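You operate a simulated robot arm through the tools that you are given. There is no shell and no other tool.

You are at the controls of a simulated robot arm. One attempt, no reset.

Task
Put things in order on the top of the long bench. At the end: the yellow sponge stands on top of the banded silver tin; the small grey lamp stands where the teal knob pad stood; the teal knob pad stands where the capped black lens stood; the capped black lens from the top of the long bench is on the blue carton; whatever was shut is shut again. Leave all else as you found it, and nothing knocked over.
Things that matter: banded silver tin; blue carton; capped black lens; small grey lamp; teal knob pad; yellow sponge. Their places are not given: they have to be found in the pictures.

The check looks at the end state, three seconds after you hand in, the way a careful person would. Anything else that was tipped, shoved, dropped, spilled or broken makes it a failure.

Robot
A 7-joint arm with a two-finger parallel gripper, fixed in place. Base frame: the origin is on the floor under the middle of its stand, x ahead of it, y to its left, z up; the work surface is at about z = 0.8. Readings come in m, rad, newtons and seconds.
With the tool pointing down near the work surface it reaches from about 0.3 to 0.7 m from the base axis. Its first joint turns from -1.152 to 1.152 rad. Payload 1.57 kg.
The tool frame sits at the grasp point between the pads (the TCP): z along the fingers, y along the line on which they close. The tips reach 0.03 m beyond it. Largest opening 0.11 m; finger width 0.024, thickness 0.012; the body of the gripper, 0.048 by 0.112 m, starts 0.078 m behind the TCP.
Orientation is that of the tool frame in the base frame, as [roll, pitch, yaw] about the fixed x, y, z axes, in that order (R = Rz(yaw) Ry(pitch) Rx(roll)). With the fingers straight down and closing along the base's y, the tool's x points along the base's -x, its y along +y and its z along -z.

Tools
- The arm moves only by the tool move_arm. Its argument "rows" is a list of rows, each an object of numbers (a shift or turn left out is 0, a gripper value left out holds the last): "dx", "dy", "dz": the shift along the tool's x, y, z in units of 50 mm (1.0 is 50 mm); "rx", "ry", "rz": the turn, a rotation vector about the tool's x, y, z in units of 5 degrees (1.0 is 5 degrees); "jaw": the closure, from 0 (fully open) to 1 (shut). In form: [{"dx": .., "dy": .., "dz": .., "rx": .., "ry": .., "rz": .., "jaw": ..}, ...]. A call has 1 to 20 rows; each row shifts and turns the commanded pose from where the row before left it, along the tool's axes as they then stand. A call with a number of a shift or a turn outside -1 to 1 is refused whole. Rows are played at 5 a second. More than 0.05 m and 0.15 rad between two rows, or a gripper value outside its range, and nothing of the call is played. A pose out of reach is approached as far as the arm can. The call stops where the force on the tool passes 40 N (or 10 N more than at its start, if that is more) or the arm is blocked; 0.2 s more then pass. Each finger travels about 0.108 m/s and halts on what it meets, pressing with about 39 N; the grip force reading is that of the motor and also rises with nothing between the fingers. The clock runs only during rows and for 0.2 s after the last one: add rows that do not move to give the fingers time. It gives the time, the measured TCP pose, the force on the tool (base axes), the opening and the grip force at its end, in the units of the frame above (readings bear some noise), with the torque about the TCP (base axes, N m) and any sound that the robot's microphone picked up.
- Cameras (640 x 400 px; columns grow to the right, rows downward): "scene" is fixed at [0.1771, -0.4273, 1.3789]; the picture's right is [0.45, -0.89, 0.00], its down [-0.71, -0.36, -0.60] and it looks along [0.54, 0.27, -0.80] (base axes); focal length 311 px, centre (320, 200). "wrist" rides on the gripper at [0.07, 0.016, -0.141] in the tool frame; the picture's right is [-0.23, 0.97, 0.00], its down [-0.86, -0.20, -0.48] and it looks along [-0.47, -0.11, 0.88] (tool axes); focal length 222 px, centre (320, 200).
- snapshot(camera): a new picture of that camera. No time passes.
- probe_pixels(camera, pixels): for up to 12 pixels [column, row] of the newest picture of that camera ("zoom" is the newest enlarged one), the place [x, y, z] in the base frame of the surface seen there, good to about 0.002 m. No time passes.
- close_up(camera, box): a new picture of the part [left, top, right, bottom] of that camera's present view, enlarged. No time passes.
- sign_off(): hands the job in; it is judged then, once.

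Leave the gripper open and the arm clear of the work at the hand-in unless told otherwise.

The tools are called after "Request:" as name(argument=value, ...) on one line, values as JSON. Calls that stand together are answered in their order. move_arm: Moves the arm, as the interface text tells. Its arguments: {"type":"object","properties":{"rows":{"type":"array"}},"required":["rows"]} The other tools are called the same way: snapshot (camera) takes a picture; probe_pixels (camera, pixels) gives the place of the surface under pixels of a picture; close_up (camera, box) takes an enlarged picture of a part of a camera's view; sign_off () hands the job in.

At the start:

```text
time_s: 0.0
tool_pos: [0.3981, -0.0119, 1.0722]
tcp_rot: [-3.141, 0.001, -3.14]
ft_force: [0.9, 0.0, 0.0]
ft_torque: [0.0, -0.01, 0.02]
width: 0.1099
grasp_force: 0.1
```

scene: 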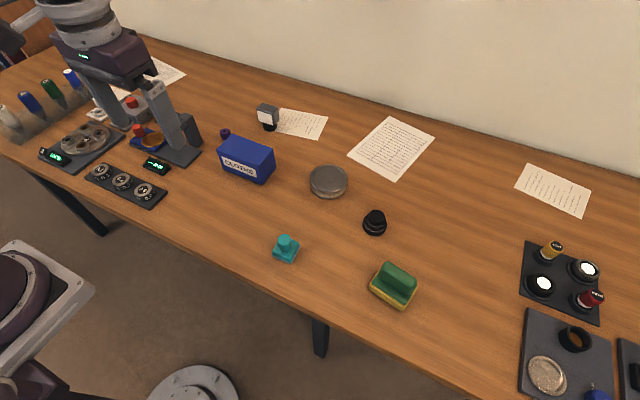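
wrist: 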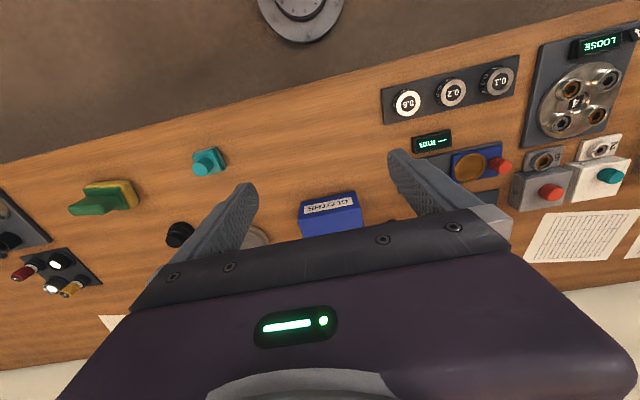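

I see the bench with a lamp-like grey item near (268,115), a blue carton at (247,158), a round silver tin at (328,181), a black lens at (375,222), a teal knob pad at (286,248) and a yellow/green sponge at (393,285). I'll look closer at these before moving.

Request:
close_up(camera="scene", box=[200, 90, 360, 190])

Request:
close_up(camera="scene", box=[260, 200, 440, 320])

Request:
close_up(camera="scene", box=[500, 220, 640, 400])

Request:
close_up(camera="scene", box=[0, 60, 220, 220])

```text
4.00 times, centred on (280, 140) of scene
```

zoom: 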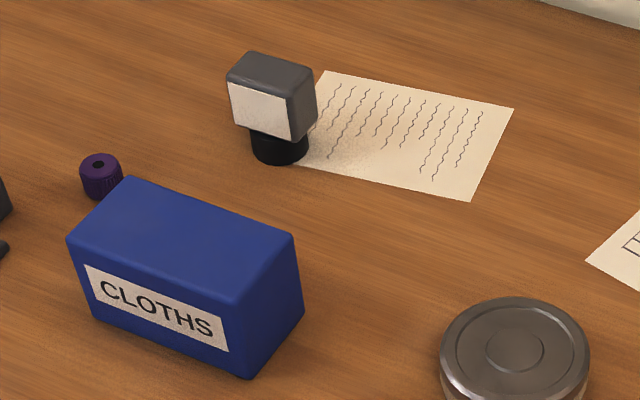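

```text
3.33 times, centred on (350, 260) of scene
```

zoom: 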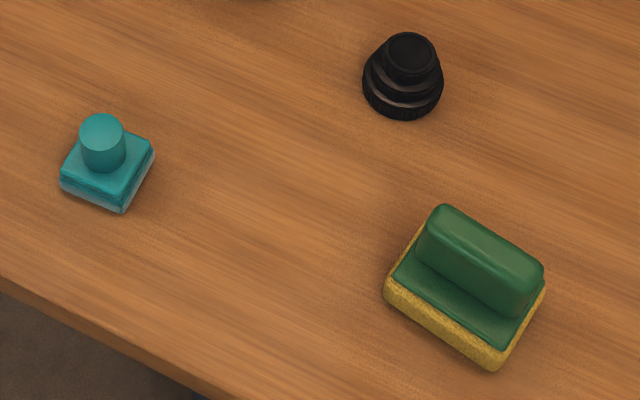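

```text
2.22 times, centred on (570, 310) of scene
```

zoom: 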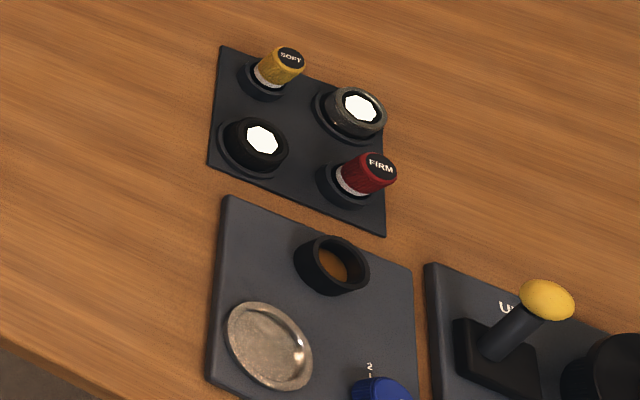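

```text
2.50 times, centred on (110, 140) of scene
```

zoom: 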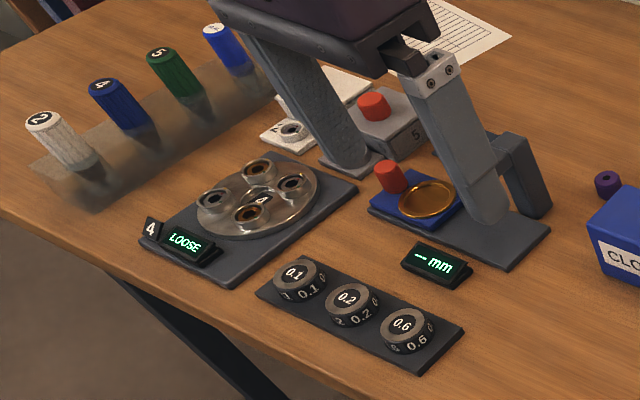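

The items are clear. I'll measure them with probes on the scene picture: sponge, lens, knob pad, first.

Request:
close_up(camera="scene", box=[365, 255, 425, 315])

```text
6.67 times, centred on (395, 285) of scene
```

zoom: 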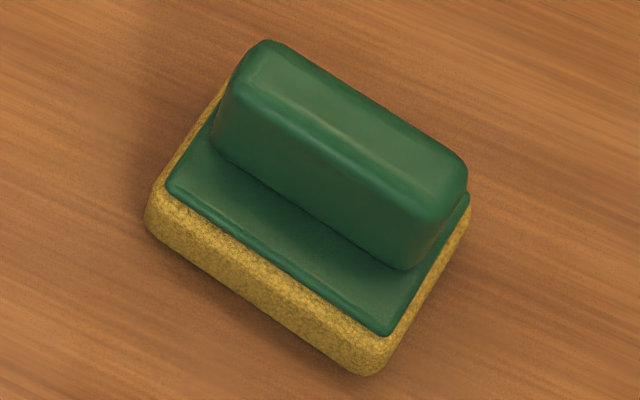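

I see the sponge as a yellow block with a green plate and a raised green grip. I'll probe its corners, grip top and the bench around it.

Request:
probe_pixels(camera="zoom", pixels=[[265, 62], [445, 170], [240, 85], [425, 200], [350, 115], [170, 185], [385, 325], [152, 215], [370, 370], [465, 205], [100, 300], [280, 220]])

```text
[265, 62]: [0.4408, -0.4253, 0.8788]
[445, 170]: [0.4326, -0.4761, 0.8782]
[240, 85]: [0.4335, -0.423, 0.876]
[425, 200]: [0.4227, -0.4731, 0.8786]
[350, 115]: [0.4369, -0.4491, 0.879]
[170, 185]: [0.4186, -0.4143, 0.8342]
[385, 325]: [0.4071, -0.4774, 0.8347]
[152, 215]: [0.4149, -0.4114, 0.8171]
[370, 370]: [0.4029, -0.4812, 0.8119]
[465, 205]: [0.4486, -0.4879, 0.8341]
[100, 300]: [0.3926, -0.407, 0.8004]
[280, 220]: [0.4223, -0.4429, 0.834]
```

The sponge is centred near (0.4335, -0.450), grip top at z 0.879, long axis about 10° off base y. Now I'll look closely at the tin.

Request:
close_up(camera="scene", box=[298, 151, 358, 211])

```text
6.67 times, centred on (328, 181) of scene
```

zoom: 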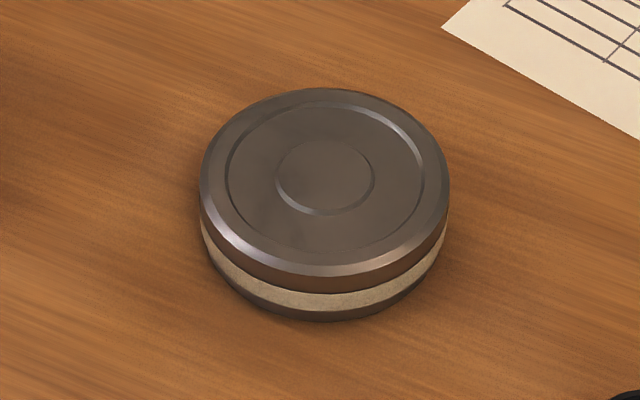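

The tin is a low round tin with a pale band. I'll probe its top rim at four sides, its centre, and its foot.

Request:
probe_pixels(camera="zoom", pixels=[[325, 178], [325, 95], [325, 270], [206, 180], [443, 185], [325, 125], [325, 225], [250, 180], [400, 180], [325, 300], [325, 318], [325, 345]])

Request:
close_up(camera="scene", box=[345, 192, 405, 252])

```text
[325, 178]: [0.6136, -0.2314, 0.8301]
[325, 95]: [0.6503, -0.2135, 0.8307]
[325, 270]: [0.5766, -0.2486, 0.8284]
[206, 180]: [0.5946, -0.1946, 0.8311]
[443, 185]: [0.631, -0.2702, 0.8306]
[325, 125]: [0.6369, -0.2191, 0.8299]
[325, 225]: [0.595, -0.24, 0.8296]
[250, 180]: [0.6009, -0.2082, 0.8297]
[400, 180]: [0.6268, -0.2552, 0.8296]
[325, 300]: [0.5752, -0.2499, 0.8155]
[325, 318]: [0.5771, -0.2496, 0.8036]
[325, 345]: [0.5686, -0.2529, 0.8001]
```

```text
6.67 times, centred on (375, 222) of scene
```

zoom: 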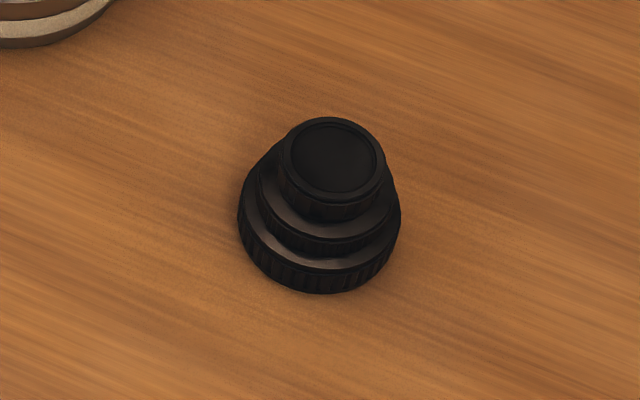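

The tin is centred at (0.613, -0.232), top z 0.830, radius about 0.042. Now I probe the lens: cap top around (333,158) in zoom, its rings and the foot.

Request:
probe_pixels(camera="zoom", pixels=[[333, 158], [333, 121], [333, 196], [284, 158], [382, 158], [335, 214], [320, 245], [318, 265], [318, 285], [242, 215], [398, 215], [318, 310]])

Request:
close_up(camera="scene", box=[256, 218, 316, 278])

```text
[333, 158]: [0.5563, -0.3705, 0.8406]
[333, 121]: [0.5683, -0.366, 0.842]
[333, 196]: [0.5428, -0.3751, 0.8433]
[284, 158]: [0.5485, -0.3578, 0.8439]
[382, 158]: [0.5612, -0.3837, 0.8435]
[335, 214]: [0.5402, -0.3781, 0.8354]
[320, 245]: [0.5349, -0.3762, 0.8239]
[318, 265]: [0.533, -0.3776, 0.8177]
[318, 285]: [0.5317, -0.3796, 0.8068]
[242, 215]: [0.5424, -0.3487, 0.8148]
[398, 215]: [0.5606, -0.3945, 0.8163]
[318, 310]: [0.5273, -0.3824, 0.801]
```

```text
6.67 times, centred on (286, 248) of scene
```

zoom: 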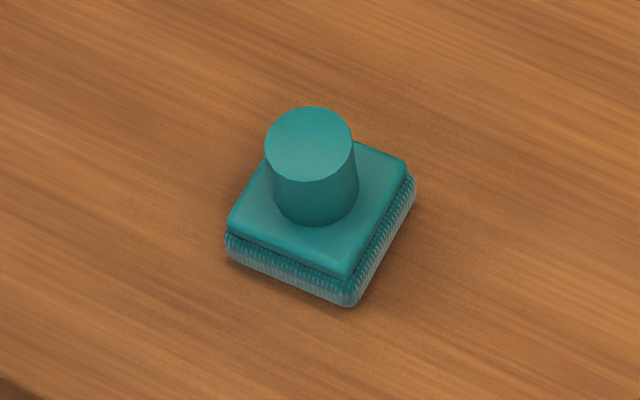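

The lens is centred at (0.5555, -0.3705), cap radius ~0.0145, base radius ~0.0255, top z 0.843. Now the knob pad: probing knob top, plate corners, and foot.

Request:
probe_pixels(camera="zoom", pixels=[[309, 145], [309, 110], [309, 178], [268, 145], [350, 145], [315, 218], [240, 215], [345, 265], [400, 165], [230, 245], [350, 300], [411, 185]])

Request:
close_up(camera="scene", box=[238, 86, 298, 146])

```text
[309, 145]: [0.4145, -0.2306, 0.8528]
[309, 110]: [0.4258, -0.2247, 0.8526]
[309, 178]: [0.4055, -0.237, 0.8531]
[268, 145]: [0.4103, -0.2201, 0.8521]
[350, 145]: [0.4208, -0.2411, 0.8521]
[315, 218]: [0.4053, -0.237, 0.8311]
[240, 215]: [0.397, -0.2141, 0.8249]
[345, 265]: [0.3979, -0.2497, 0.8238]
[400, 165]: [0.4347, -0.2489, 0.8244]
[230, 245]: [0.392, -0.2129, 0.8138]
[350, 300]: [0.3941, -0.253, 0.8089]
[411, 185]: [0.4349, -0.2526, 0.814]
```

```text
6.67 times, centred on (268, 116) of scene
```

zoom: 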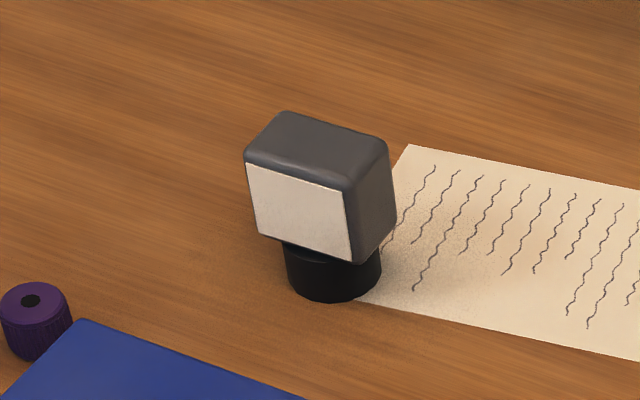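

The pad is axis-aligned, centred at about (0.4155, -0.231), side ~0.04, knob radius ~0.0115, top z 0.8525. Now I probe the lamp's head and foot.

Request:
probe_pixels(camera="zoom", pixels=[[315, 140], [285, 115], [375, 143], [258, 155], [345, 185], [250, 170], [345, 195], [265, 230], [345, 255], [385, 170], [330, 275], [330, 297]])

Request:
close_up(camera="scene", box=[205, 115, 285, 195])

```text
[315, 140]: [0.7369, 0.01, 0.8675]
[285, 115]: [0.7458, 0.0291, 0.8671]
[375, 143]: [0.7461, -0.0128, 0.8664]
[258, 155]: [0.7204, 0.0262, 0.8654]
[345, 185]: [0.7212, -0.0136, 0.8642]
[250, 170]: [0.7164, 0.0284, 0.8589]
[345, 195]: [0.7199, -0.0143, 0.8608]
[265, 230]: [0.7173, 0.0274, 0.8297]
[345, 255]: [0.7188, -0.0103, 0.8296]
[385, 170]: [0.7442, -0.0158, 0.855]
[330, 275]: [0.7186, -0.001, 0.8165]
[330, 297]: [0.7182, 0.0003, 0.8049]
```

```text
5.00 times, centred on (245, 155) of scene
```

zoom: 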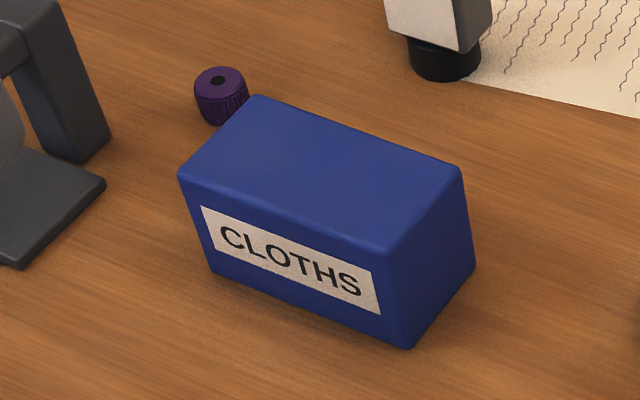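

The lamp head spans x 0.717–0.750, y -0.016–0.031, z 0.827–0.868, on a black round foot centred near (0.734, 0.008). Now the carton: probing its top corners.

Request:
probe_pixels(camera="zoom", pixels=[[320, 175], [260, 102], [185, 178], [385, 248], [455, 170], [390, 260], [400, 340], [215, 275], [470, 265], [220, 80], [222, 115], [200, 95]])

Request:
close_up(camera="wrist", box=[280, 170, 380, 250])

```text
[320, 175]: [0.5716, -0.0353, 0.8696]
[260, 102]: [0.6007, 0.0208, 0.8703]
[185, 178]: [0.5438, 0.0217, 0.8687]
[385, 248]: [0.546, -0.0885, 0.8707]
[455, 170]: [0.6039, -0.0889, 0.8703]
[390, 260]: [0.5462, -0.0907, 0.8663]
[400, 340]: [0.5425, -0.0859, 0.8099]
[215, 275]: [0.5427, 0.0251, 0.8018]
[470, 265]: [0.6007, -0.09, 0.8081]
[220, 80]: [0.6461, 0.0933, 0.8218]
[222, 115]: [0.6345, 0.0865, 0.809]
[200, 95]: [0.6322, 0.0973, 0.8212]
```

```text
5.00 times, centred on (330, 210) of wrist
```

zoom: 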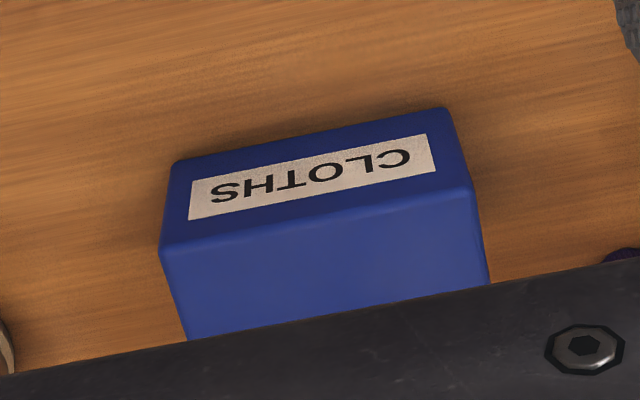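

All items are measured:
- Carton top: x 0.541–0.606, y -0.092–0.025, z 0.870.
- Purple cap near (0.639, 0.092), which I must leave alone.
- Order: lens to carton, pad to the lens spot, lamp to the pad spot, sponge to tin.

First I move above the lens (0.5555, -0.3705), descending a little to z ~0.97.

Request:
move_arm(rows=[{"dx": -0.315, "dy": -0.717, "dz": 0.2, "jaw": 0.2}, {"dx": -0.315, "dy": -0.717, "dz": 0.2}, {"dx": -0.315, "dy": -0.717, "dz": 0.2}, {"dx": -0.315, "dy": -0.717, "dz": 0.2}, {"dx": -0.315, "dy": -0.717, "dz": 0.2}, {"dx": -0.315, "dy": -0.717, "dz": 0.2}, {"dx": -0.315, "dy": -0.717, "dz": 0.2}, {"dx": -0.315, "dy": -0.717, "dz": 0.2}, {"dx": -0.315, "dy": -0.717, "dz": 0.2}, {"dx": -0.313, "dy": -0.719, "dz": 0.2}, {}, {}])

Request:
snapshot(camera="wrist")

Request:
snapshot(camera="scene")

```text
time_s: 2.6
tool_pos: [0.5608, -0.3656, 0.9743]
tcp_rot: [-3.138, 0.001, -3.119]
ft_force: [-0.7, 0.6, -0.2]
ft_torque: [0.01, 0.02, 0.0]
width: 0.088
grasp_force: 0.0
out of reach, approached as far as the arm can: row 10
```

```text
taken
```

wrist: 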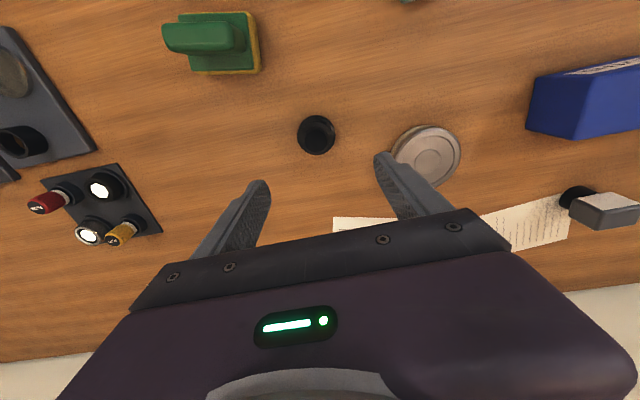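

```text
taken
```

scene: 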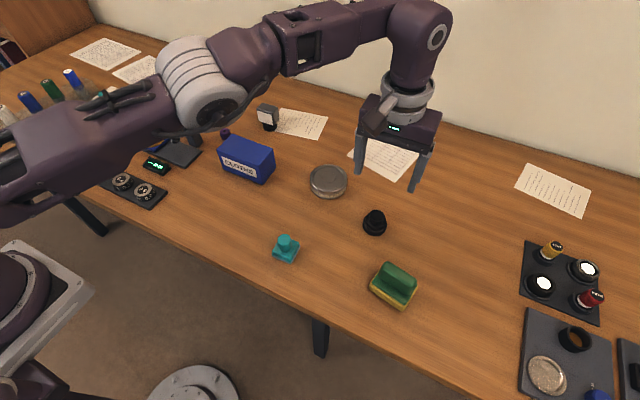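

The arm reported row 10 slightly out of reach: it's at (0.561, -0.366, 0.974) with about 1° of yaw error. I'll pause a moment with a small descent and read the pose again.

Request:
move_arm(rows=[{"dz": 0.4}, {}, {}])

```text
time_s: 3.4
tool_pos: [0.5562, -0.3701, 0.953]
tcp_rot: [-3.141, -0.001, -3.141]
ft_force: [0.0, 0.7, -0.3]
ft_torque: [-0.02, 0.02, 0.01]
width: 0.0881
grasp_force: 0.0
```

Now the pose matches the command (0.556, -0.370, 0.953). I'll descend straight to z 0.834 around the lens base, fingers at 0.088 open.

Request:
move_arm(rows=[{"dz": 0.6}, {"dz": 0.6}, {"dz": 0.5}, {"dz": 0.4}, {"dz": 0.26}, {}, {}])

Request:
snapshot(camera="wrist")

Request:
close_up(camera="scene", box=[325, 162, 425, 242])

```text
time_s: 5.0
tool_pos: [0.5562, -0.3713, 0.8342]
tcp_rot: [-3.141, 0.0, 3.14]
ft_force: [0.4, 0.1, -0.2]
ft_torque: [0.0, -0.01, 0.01]
width: 0.0881
grasp_force: 0.0
```

```text
taken
```

wrist: 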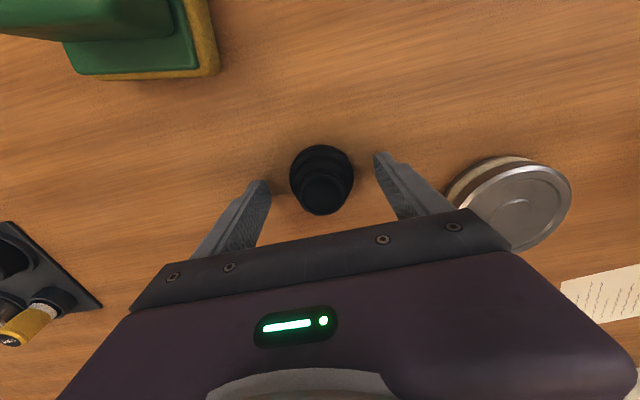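

```text
5.00 times, centred on (375, 202) of scene
```

zoom: 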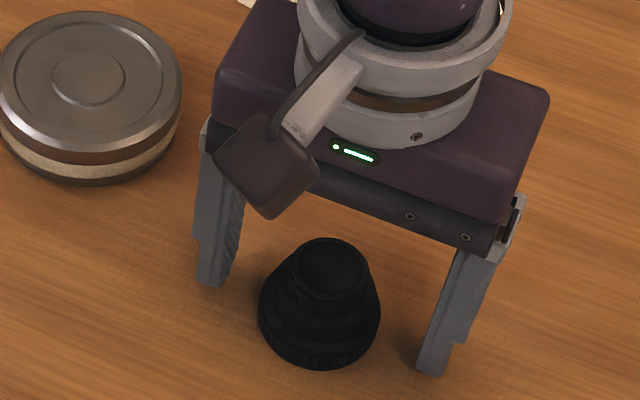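

The lens stands midway between the fingers (wrist picture ~(321,178)). I close on it and wait.

Request:
move_arm(rows=[{"jaw": 0.7}, {}, {}, {}])

```text
time_s: 6.0
tool_pos: [0.5559, -0.3707, 0.8355]
tcp_rot: [-3.141, 0.0, -3.14]
ft_force: [-0.5, -0.3, 0.4]
ft_torque: [0.03, -0.05, 0.0]
width: 0.048
grasp_force: 39.2
```

The grip holds at 0.048 m with 39 N. I lift 0.11 m and check.

Request:
move_arm(rows=[{"dz": -0.3}, {"dz": -0.6}, {"dz": -0.7}, {"dz": -0.6}, {}, {}])

Request:
snapshot(camera="wrist")

Request:
close_up(camera="scene", box=[325, 122, 445, 242])

```text
time_s: 7.4
tool_pos: [0.5559, -0.3726, 0.9465]
tcp_rot: [3.141, 0.0, -3.14]
ft_force: [-0.7, 0.3, -1.6]
ft_torque: [0.0, -0.03, -0.03]
width: 0.0477
grasp_force: 38.7
```

```text
taken
```

wrist: 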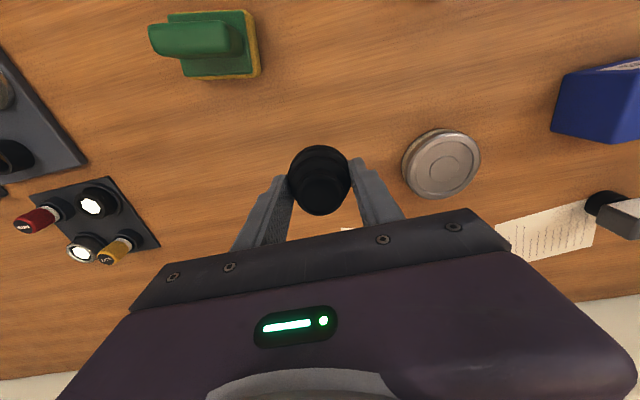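

```text
3.33 times, centred on (385, 182) of scene
```

zoom: 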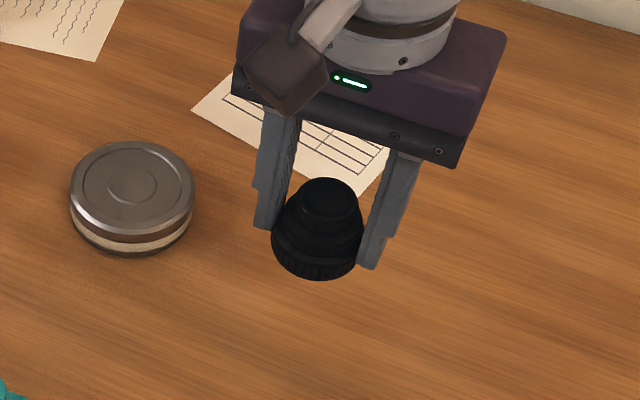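

The lens is held upright, bottom about z 0.91. I carry it at this height to above the carton centre (0.573, -0.034).

Request:
move_arm(rows=[{"dx": -0.035, "dy": 0.4}, {"dx": -0.035, "dy": 0.8}, {"dx": -0.035, "dy": 0.8}, {"dx": -0.035, "dy": 0.8}, {"dx": -0.035, "dy": 0.8}, {"dx": -0.035, "dy": 0.8}, {"dx": -0.035, "dy": 0.8}, {"dx": -0.035, "dy": 0.8}, {"dx": -0.035, "dy": 0.5}, {"dx": -0.035, "dy": 0.23}, {}, {}])

Request:
snapshot(camera="wrist")

Request:
close_up(camera="scene", box=[190, 82, 310, 202])

```text
time_s: 10.0
tool_pos: [0.574, -0.0327, 0.9453]
tcp_rot: [-3.141, 0.0, -3.141]
ft_force: [0.6, -0.7, -2.0]
ft_torque: [0.02, -0.01, 0.0]
width: 0.0475
grasp_force: 38.8
```

```text
taken
```

wrist: 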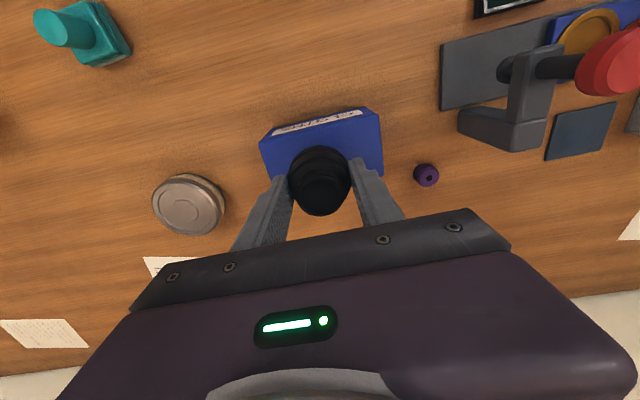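

```text
3.33 times, centred on (250, 142) of scene
```

zoom: 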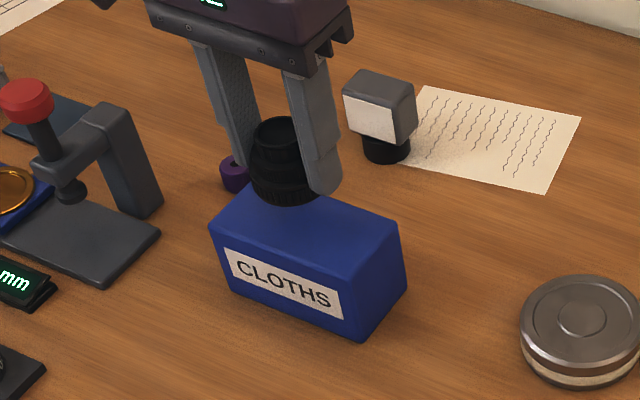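

The lens is over the carton. The lens bottom is about 34 mm below the TCP, so it touches at TCP z ≈ 0.904. I go down 37 mm first and read the force.

Request:
move_arm(rows=[{"dz": 0.3}, {"dz": 0.3}, {"dz": 0.14}, {}, {}])

Request:
close_up(camera="scene", box=[200, 102, 300, 192])

```text
time_s: 11.2
tool_pos: [0.5732, -0.0342, 0.908]
tcp_rot: [-3.142, 0.001, -3.14]
ft_force: [-0.7, 0.3, -1.1]
ft_torque: [-0.03, -0.05, 0.02]
width: 0.048
grasp_force: 39.1
```

```text
4.44 times, centred on (250, 147) of scene
```

zoom: 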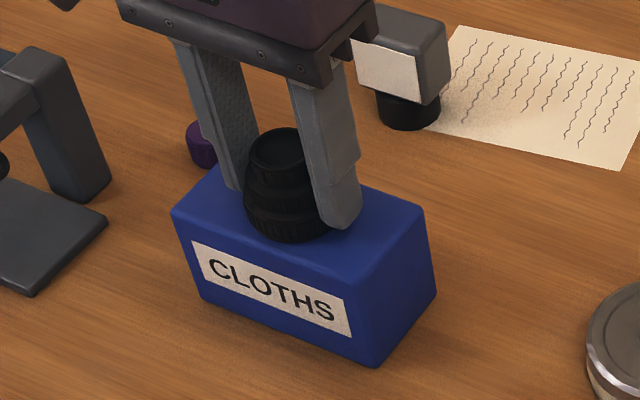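

No contact force yet (z force -1.1, just the lens weight). I lower in 1 mm steps.

Request:
move_arm(rows=[{"dz": 0.02}, {"dz": 0.02}, {}, {}])

Request:
move_arm(rows=[{"dz": 0.02}, {}, {}])

```text
time_s: 12.2
tool_pos: [0.573, -0.034, 0.906]
tcp_rot: [3.14, -0.001, -3.14]
ft_force: [-0.3, -0.7, -1.8]
ft_torque: [0.01, -0.01, -0.02]
width: 0.0481
grasp_force: 39.2
```

```text
time_s: 13.0
tool_pos: [0.5731, -0.0344, 0.9054]
tcp_rot: [-3.141, 0.004, -3.141]
ft_force: [-5.1, 1.4, 19.3]
ft_torque: [0.1, 0.2, 0.07]
width: 0.0478
grasp_force: 39.2
```

Contact with the carton: 19 N upward at z 0.9054. I ease off 0.5 mm and open the fingers.

Request:
move_arm(rows=[{"dz": -0.012}, {"jaw": 0.45}, {"jaw": 0.2}, {}, {}])

Request:
close_up(camera="scene", box=[200, 102, 300, 192])

```text
time_s: 14.2
tool_pos: [0.5728, -0.035, 0.9045]
tcp_rot: [3.141, 0.001, -3.141]
ft_force: [-1.3, 0.7, 0.1]
ft_torque: [-0.05, -0.02, -0.03]
width: 0.0879
grasp_force: 0.0
```

```text
4.44 times, centred on (250, 147) of scene
```

zoom: 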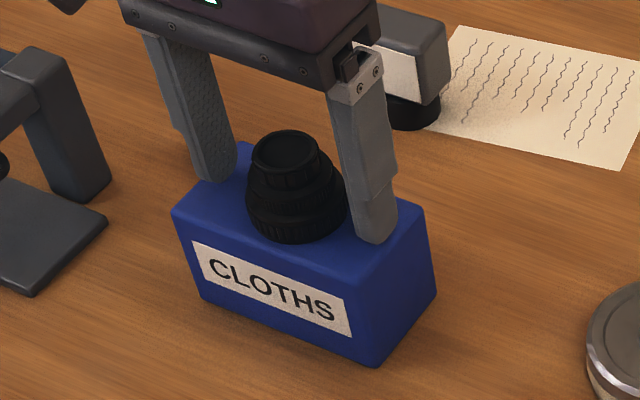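

The lens stands upright on the carton. I rise 0.07 m, then move to above the knob pad at (0.4155, -0.231).

Request:
move_arm(rows=[{"dz": -0.4}, {"dz": -0.6}, {"dz": -0.5}, {"dx": 0.45, "dy": -0.562}, {"dx": 0.45, "dy": -0.562}, {"dx": 0.45, "dy": -0.563}, {"dx": 0.45, "dy": -0.563}, {"dx": 0.45, "dy": -0.563}, {"dx": 0.45, "dy": -0.563}, {"dx": 0.45, "dy": -0.564}, {}, {}])

Request:
snapshot(camera="wrist")

Request:
snapshot(camera="scene")

```text
time_s: 16.8
tool_pos: [0.4157, -0.2303, 0.982]
tcp_rot: [-3.141, -0.001, -3.14]
ft_force: [-0.3, -0.1, 0.9]
ft_torque: [0.01, 0.0, 0.02]
width: 0.0882
grasp_force: 0.0
```

```text
taken
```

wrist: 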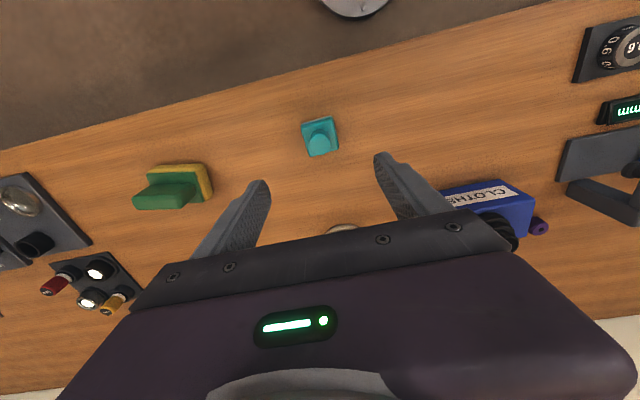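

```text
taken
```

scene: 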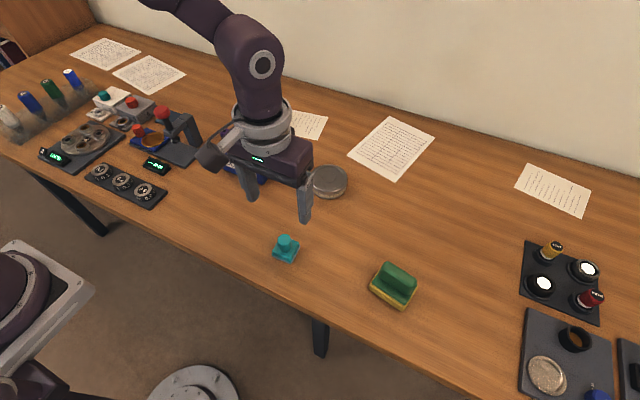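

I'm above the pad; it lies centred between the fingers in the wrist picture at (320,135). I descend to z 0.836.

Request:
move_arm(rows=[{"dz": 0.7}, {"dz": 0.7}, {"dz": 0.6}, {"dz": 0.5}, {"dz": 0.376}, {}, {}])

Request:
close_up(camera="scene", box=[236, 188, 336, 278])

Request:
snapshot(camera="wrist")

```text
time_s: 18.4
tool_pos: [0.416, -0.2318, 0.8375]
tcp_rot: [-3.141, -0.001, 3.141]
ft_force: [0.1, -0.2, 0.5]
ft_torque: [0.01, -0.01, 0.03]
width: 0.0879
grasp_force: 0.2
```

```text
4.44 times, centred on (286, 233) of scene
```

zoom: 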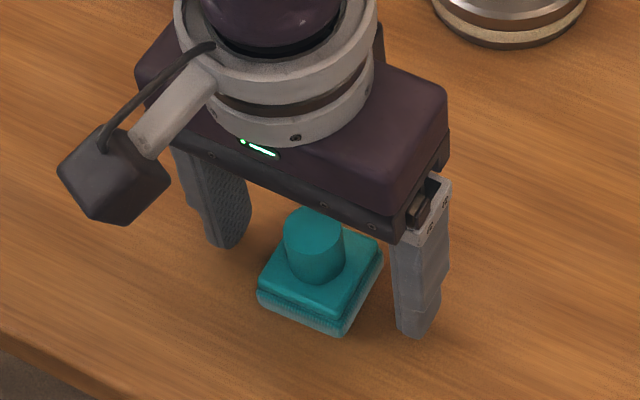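

```text
taken
```

wrist: 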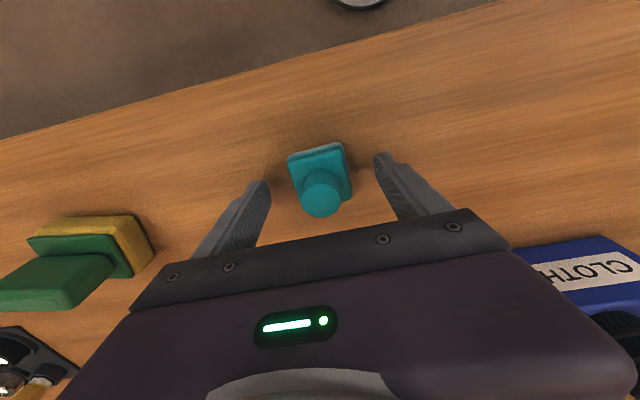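

The pad is between the fingers at its sides. I close on it.

Request:
move_arm(rows=[{"jaw": 0.8}, {}, {}, {}])

Request:
close_up(camera="scene", box=[236, 188, 336, 278])

```text
time_s: 19.4
tool_pos: [0.4169, -0.2317, 0.838]
tcp_rot: [3.141, 0.001, -3.141]
ft_force: [0.4, -0.2, 0.3]
ft_torque: [-0.02, 0.03, 0.06]
width: 0.0452
grasp_force: 38.8
```

```text
4.44 times, centred on (286, 233) of scene
```

zoom: 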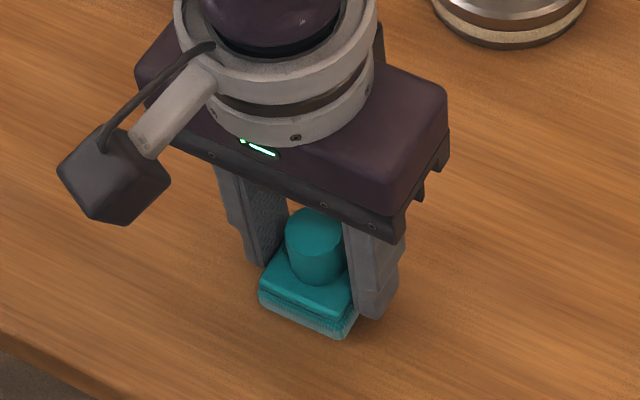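

The grip holds the pad at 0.045 m. I lift 0.09 m and carry it to the lens's old spot (0.5555, -0.3705).

Request:
move_arm(rows=[{"dz": -0.3}, {"dz": -0.5}, {"dz": -0.6}, {"dz": -0.4}, {"dx": -0.4, "dy": -0.4}, {"dx": -0.5, "dy": -0.5}, {"dx": -0.5, "dy": -0.5}, {"dx": -0.5, "dy": -0.5}, {"dx": -0.5, "dy": -0.5}, {"dx": -0.4, "dy": -0.39}, {}, {}])

Request:
snapshot(camera="wrist")

Request:
close_up(camera="scene", box=[325, 142, 445, 242])

```text
time_s: 22.0
tool_pos: [0.5549, -0.3715, 0.9269]
tcp_rot: [3.141, 0.0, 3.141]
ft_force: [0.1, -0.4, 0.2]
ft_torque: [-0.01, 0.04, -0.03]
width: 0.0451
grasp_force: 38.8
```

```text
taken
```

wrist: 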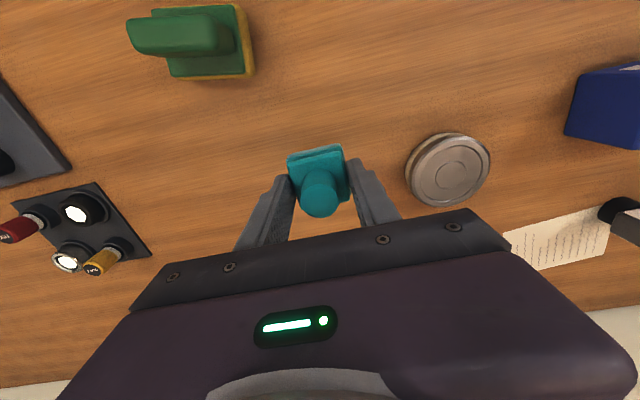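

```text
4.00 times, centred on (385, 192) of scene
```

zoom: 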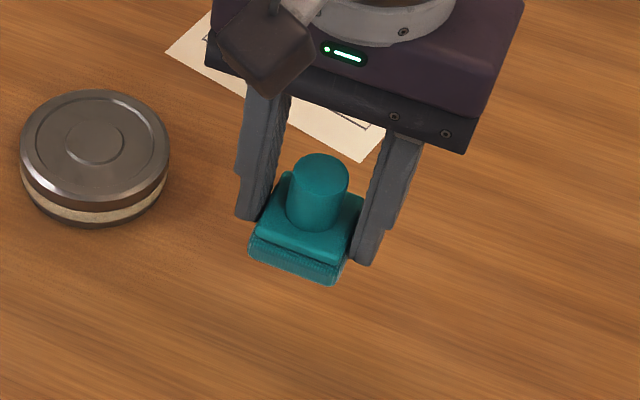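

The pad is level and held. I check the knob's place by probing (320,175) in the zoom and the plate.

Request:
probe_pixels(camera="zoom", pixels=[[320, 175], [320, 160], [320, 190], [300, 175], [342, 175], [265, 235], [335, 255]])

```text
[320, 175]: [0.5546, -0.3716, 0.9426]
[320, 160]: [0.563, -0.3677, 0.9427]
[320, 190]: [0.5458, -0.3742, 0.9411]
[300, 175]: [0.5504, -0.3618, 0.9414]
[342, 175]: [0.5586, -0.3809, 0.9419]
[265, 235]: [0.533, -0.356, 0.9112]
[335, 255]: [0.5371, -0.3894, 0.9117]
```

The knob is at (0.5545, -0.371), right over the target within 1 mm, and its top is 0.0895 m above its standing height. I lower 0.087 m, then step.

Request:
move_arm(rows=[{"dz": 0.5}, {"dz": 0.5}, {"dz": 0.4}, {"dz": 0.24}, {"dz": 0.1}, {}, {}])

Request:
move_arm(rows=[{"dz": 0.02}, {}, {}])

Request:
move_arm(rows=[{"dz": 0.02}, {}, {}])

```text
time_s: 23.6
tool_pos: [0.5553, -0.3717, 0.8411]
tcp_rot: [3.14, 0.0, 3.141]
ft_force: [-0.3, -0.6, 0.1]
ft_torque: [-0.01, -0.03, 0.0]
width: 0.0448
grasp_force: 39.1
```

```text
time_s: 24.4
tool_pos: [0.5567, -0.3722, 0.8395]
tcp_rot: [-3.141, 0.001, -3.141]
ft_force: [-0.4, -0.2, -0.1]
ft_torque: [-0.01, -0.02, 0.02]
width: 0.045
grasp_force: 39.0
```

```text
time_s: 25.2
tool_pos: [0.5562, -0.372, 0.8377]
tcp_rot: [3.14, 0.0, 3.141]
ft_force: [-0.4, -0.4, -1.2]
ft_torque: [-0.02, 0.02, 0.0]
width: 0.0446
grasp_force: 38.9
```

Still no contact; one more millimetre down.

Request:
move_arm(rows=[{"dz": 0.02}, {}, {}])

```text
time_s: 26.0
tool_pos: [0.5574, -0.3713, 0.8373]
tcp_rot: [-3.14, 0.0, 3.141]
ft_force: [-1.2, 2.4, 8.7]
ft_torque: [0.08, 0.05, -0.03]
width: 0.0449
grasp_force: 39.0
```

Contact with the bench (8.7 N). I open the fingers and look.

Request:
move_arm(rows=[{"jaw": 0.5}, {"jaw": 0.2}, {}, {}])

Request:
move_arm(rows=[{"dz": -0.4}, {"dz": -0.6}, {"dz": -0.6}, {"dz": -0.4}, {}, {}])

Request:
snapshot(camera="wrist")

Request:
close_up(camera="scene", box=[325, 162, 445, 262])

```text
time_s: 27.0
tool_pos: [0.5569, -0.3711, 0.8384]
tcp_rot: [-3.141, 0.0, 3.141]
ft_force: [0.7, -0.7, -0.3]
ft_torque: [0.02, -0.01, 0.05]
width: 0.0879
grasp_force: 0.1
```

```text
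time_s: 28.4
tool_pos: [0.5551, -0.3711, 0.9367]
tcp_rot: [-3.141, 0.0, 3.141]
ft_force: [0.6, -0.2, -0.7]
ft_torque: [-0.03, 0.0, 0.02]
width: 0.0878
grasp_force: 0.0
```

```text
taken
```

wrist: 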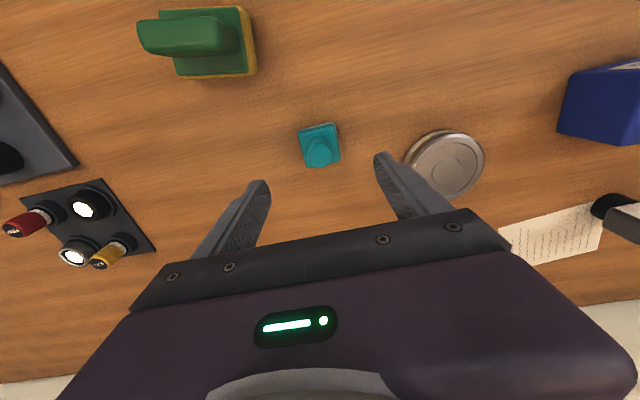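

```text
4.00 times, centred on (385, 212) of scene
```

zoom: 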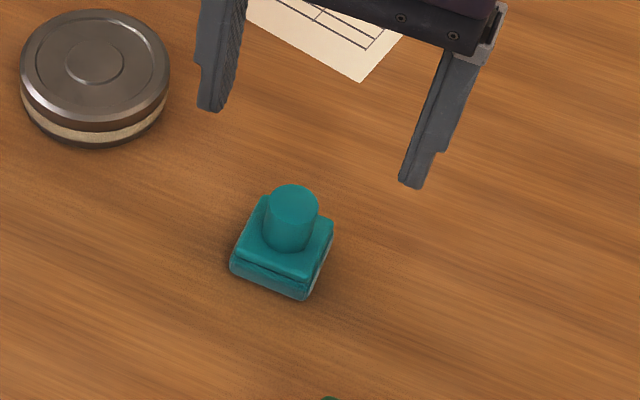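

The knob pad stands on the lens's old spot, (292,205) in the zoom. Next is the lamp. It sits at radius 0.734, past the straight-down reach, so I'll tilt the tool 20° outward. First I move over the free area near (0.60, -0.15) and tilt there.

Request:
move_arm(rows=[{"dx": -0.148, "dy": 0.735, "dz": -0.067}, {"dx": -0.148, "dy": 0.735, "dz": -0.067}, {"dx": -0.148, "dy": 0.735, "dz": -0.067}, {"dx": -0.148, "dy": 0.735, "dz": -0.067}, {"dx": -0.148, "dy": 0.735, "dz": -0.066}, {"dx": -0.15, "dy": 0.735, "dz": -0.066}, {"ry": -1}, {"ry": -1}, {"ry": -1}, {"ry": -1}, {}, {}])

Request:
snapshot(camera="scene")

```text
time_s: 31.0
tool_pos: [0.6002, -0.1488, 0.9569]
tcp_rot: [-3.141, 0.349, 3.141]
ft_force: [-0.4, 0.0, 0.7]
ft_torque: [0.01, 0.03, -0.02]
width: 0.0878
grasp_force: 0.1
```

```text
taken
```

scene: 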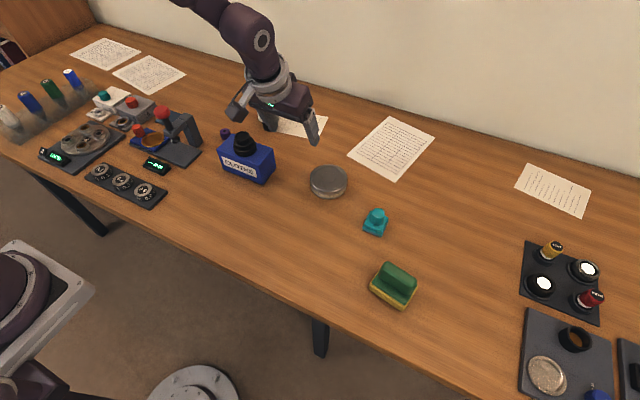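

The tilt is right (pitch 0.349, fingers leaning outward). Now I move to above the lamp at (0.730, 0.0075, 0.956), with the fingers passing behind the carton.

Request:
move_arm(rows=[{"dx": -0.407, "dy": 0.525, "dz": 0.148}, {"dx": -0.407, "dy": 0.525, "dz": 0.148}, {"dx": -0.407, "dy": 0.525, "dz": 0.148}, {"dx": -0.407, "dy": 0.525, "dz": 0.148}, {"dx": -0.407, "dy": 0.525, "dz": 0.148}, {"dx": -0.408, "dy": 0.525, "dz": 0.149}, {}, {}])

Request:
snapshot(camera="wrist")

Request:
snapshot(camera="scene")

```text
time_s: 32.8
tool_pos: [0.7311, 0.0087, 0.9563]
tcp_rot: [-3.141, 0.348, -3.141]
ft_force: [-0.2, 0.4, 0.2]
ft_torque: [-0.01, -0.01, -0.01]
width: 0.0881
grasp_force: 0.0
```

```text
taken
```

wrist: 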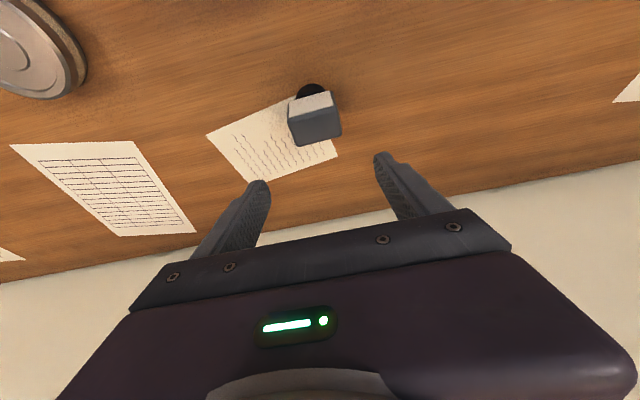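

```text
taken
```

scene: 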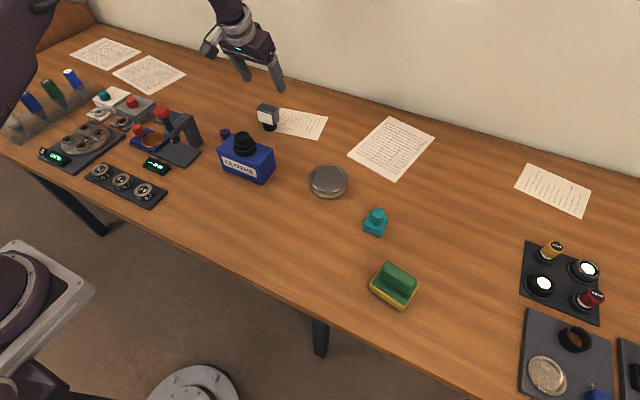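

Within reach. The lamp is in the wrist picture at (314,115). I'll zoom in and probe it from this angle to refine its place.

Request:
close_up(camera="wrist", box=[274, 70, 354, 160])

```text
4.44 times, centred on (314, 115) of wrist
```

zoom: 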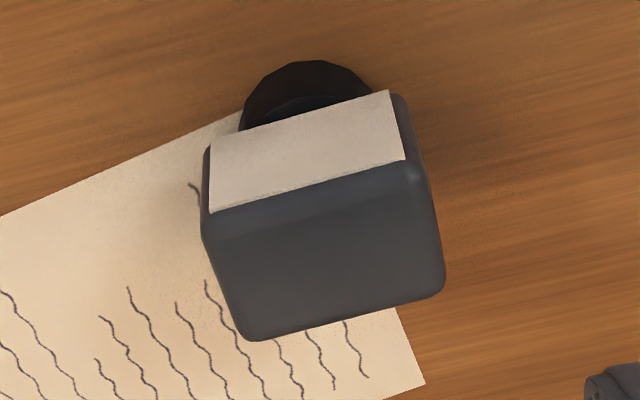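

Request:
probe_pixels(camera="zoom", pixels=[[325, 250], [225, 225], [412, 180], [255, 325], [435, 280], [215, 155], [215, 205], [400, 155], [388, 95], [300, 65], [370, 85], [250, 105]])

```text
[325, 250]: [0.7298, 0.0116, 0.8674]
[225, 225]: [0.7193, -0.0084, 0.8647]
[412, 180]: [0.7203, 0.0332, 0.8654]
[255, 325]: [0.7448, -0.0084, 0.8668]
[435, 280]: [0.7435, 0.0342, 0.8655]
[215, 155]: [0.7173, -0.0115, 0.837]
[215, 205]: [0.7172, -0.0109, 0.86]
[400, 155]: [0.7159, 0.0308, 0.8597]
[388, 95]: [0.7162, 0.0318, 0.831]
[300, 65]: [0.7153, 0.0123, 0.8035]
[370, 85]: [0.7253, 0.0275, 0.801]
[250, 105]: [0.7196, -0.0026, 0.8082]
```

The lamp's centre is around y 0.0095 from both views (scene 0.0075, wrist 0.0115). I shift 2 mm in y and descend vertically to z 0.858 so the pads flank the head.

Request:
move_arm(rows=[{"dy": 0.04, "jaw": 0.1}, {"dx": 0.171, "dz": 0.47}, {"dx": 0.171, "dz": 0.47}, {"dx": 0.171, "dz": 0.47}, {"dx": 0.157, "dz": 0.432}, {}, {}])

Request:
snapshot(camera="wrist")

Request:
close_up(camera="scene", box=[200, 62, 320, 182])

```text
time_s: 34.4
tool_pos: [0.7297, 0.0107, 0.859]
tcp_rot: [-3.139, 0.349, -3.142]
ft_force: [-0.5, -0.3, -0.4]
ft_torque: [-0.03, -0.01, -0.02]
width: 0.0991
grasp_force: 0.1
```

```text
taken
```

wrist: 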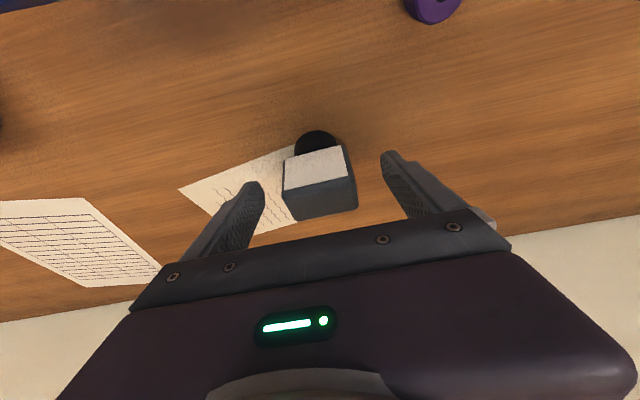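

```text
3.33 times, centred on (260, 122) of scene
```

zoom: 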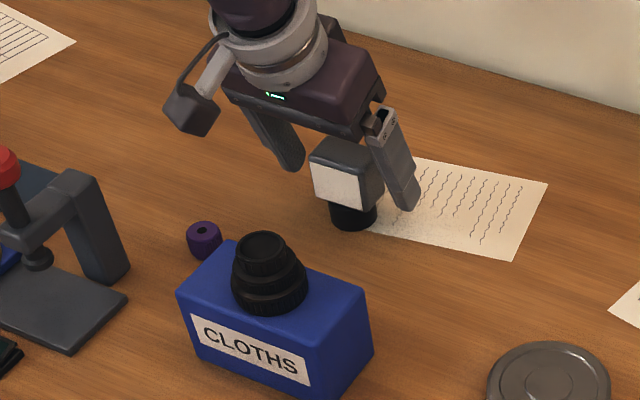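

By projecting the TCP into the wrist picture, the lamp's white face centre (315,169) matches a head exactly centred between the fingers. I close on the head.

Request:
move_arm(rows=[{"jaw": 0.5}, {"jaw": 0.8}, {}, {}, {}])

Request:
snapshot(camera="wrist")

Request:
close_up(camera="scene", box=[200, 62, 320, 182])

```text
time_s: 35.6
tool_pos: [0.7304, 0.0106, 0.8581]
tcp_rot: [-3.141, 0.348, 3.141]
ft_force: [-0.8, 2.2, 0.2]
ft_torque: [0.05, -0.02, 0.03]
width: 0.0516
grasp_force: 38.4
```

```text
taken
```

wrist: 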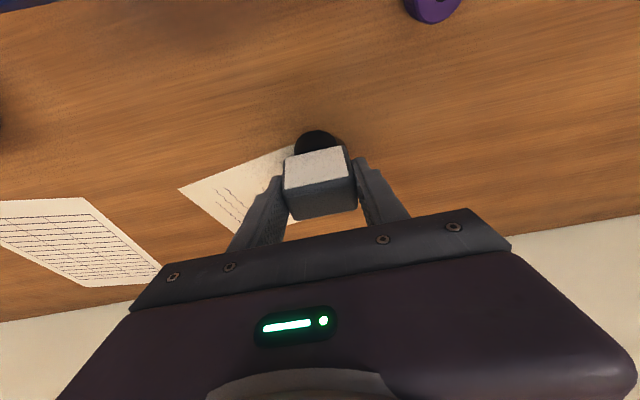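

```text
3.33 times, centred on (260, 122) of scene
```

zoom: 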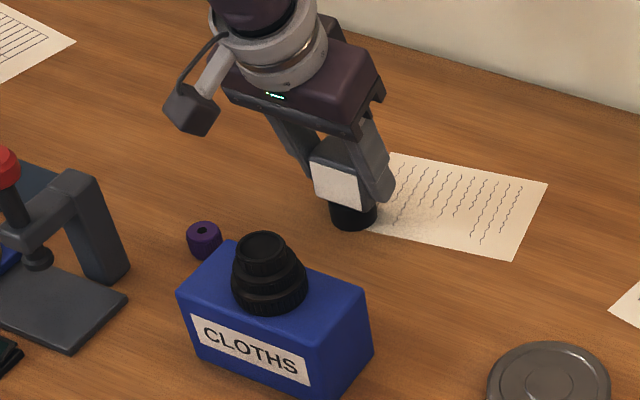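

The lamp is gripped at 0.0516 m, still upright. I lift straight up 0.092 m.

Request:
move_arm(rows=[{"dx": -0.068, "dz": -0.188}, {"dx": -0.137, "dz": -0.376}, {"dx": -0.171, "dz": -0.47}, {"dx": -0.157, "dz": -0.432}, {"dx": -0.096, "dz": -0.263}, {}, {}])

Request:
snapshot(camera="wrist")

Request:
close_up(camera="scene", box=[200, 42, 320, 162])

```text
time_s: 37.2
tool_pos: [0.73, 0.009, 0.9507]
tcp_rot: [3.139, 0.349, 3.141]
ft_force: [-1.5, -0.6, -2.3]
ft_torque: [-0.01, 0.03, -0.01]
width: 0.0516
grasp_force: 38.9
```

```text
taken
```

wrist: 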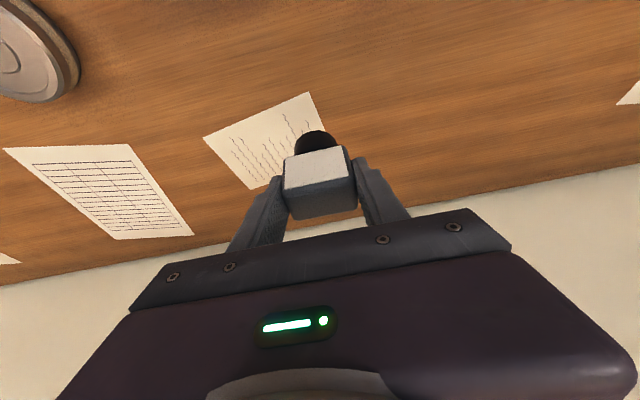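

```text
3.33 times, centred on (260, 102) of scene
```

zoom: 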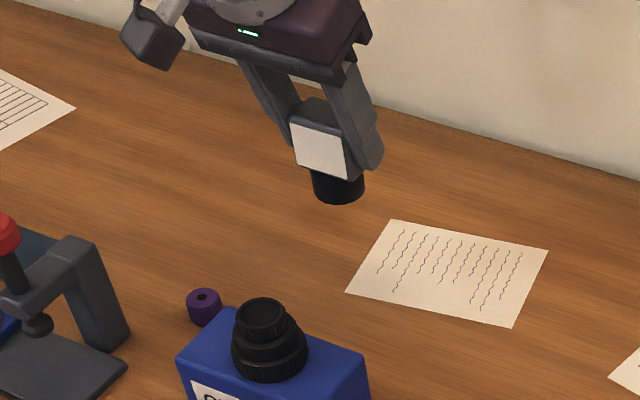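

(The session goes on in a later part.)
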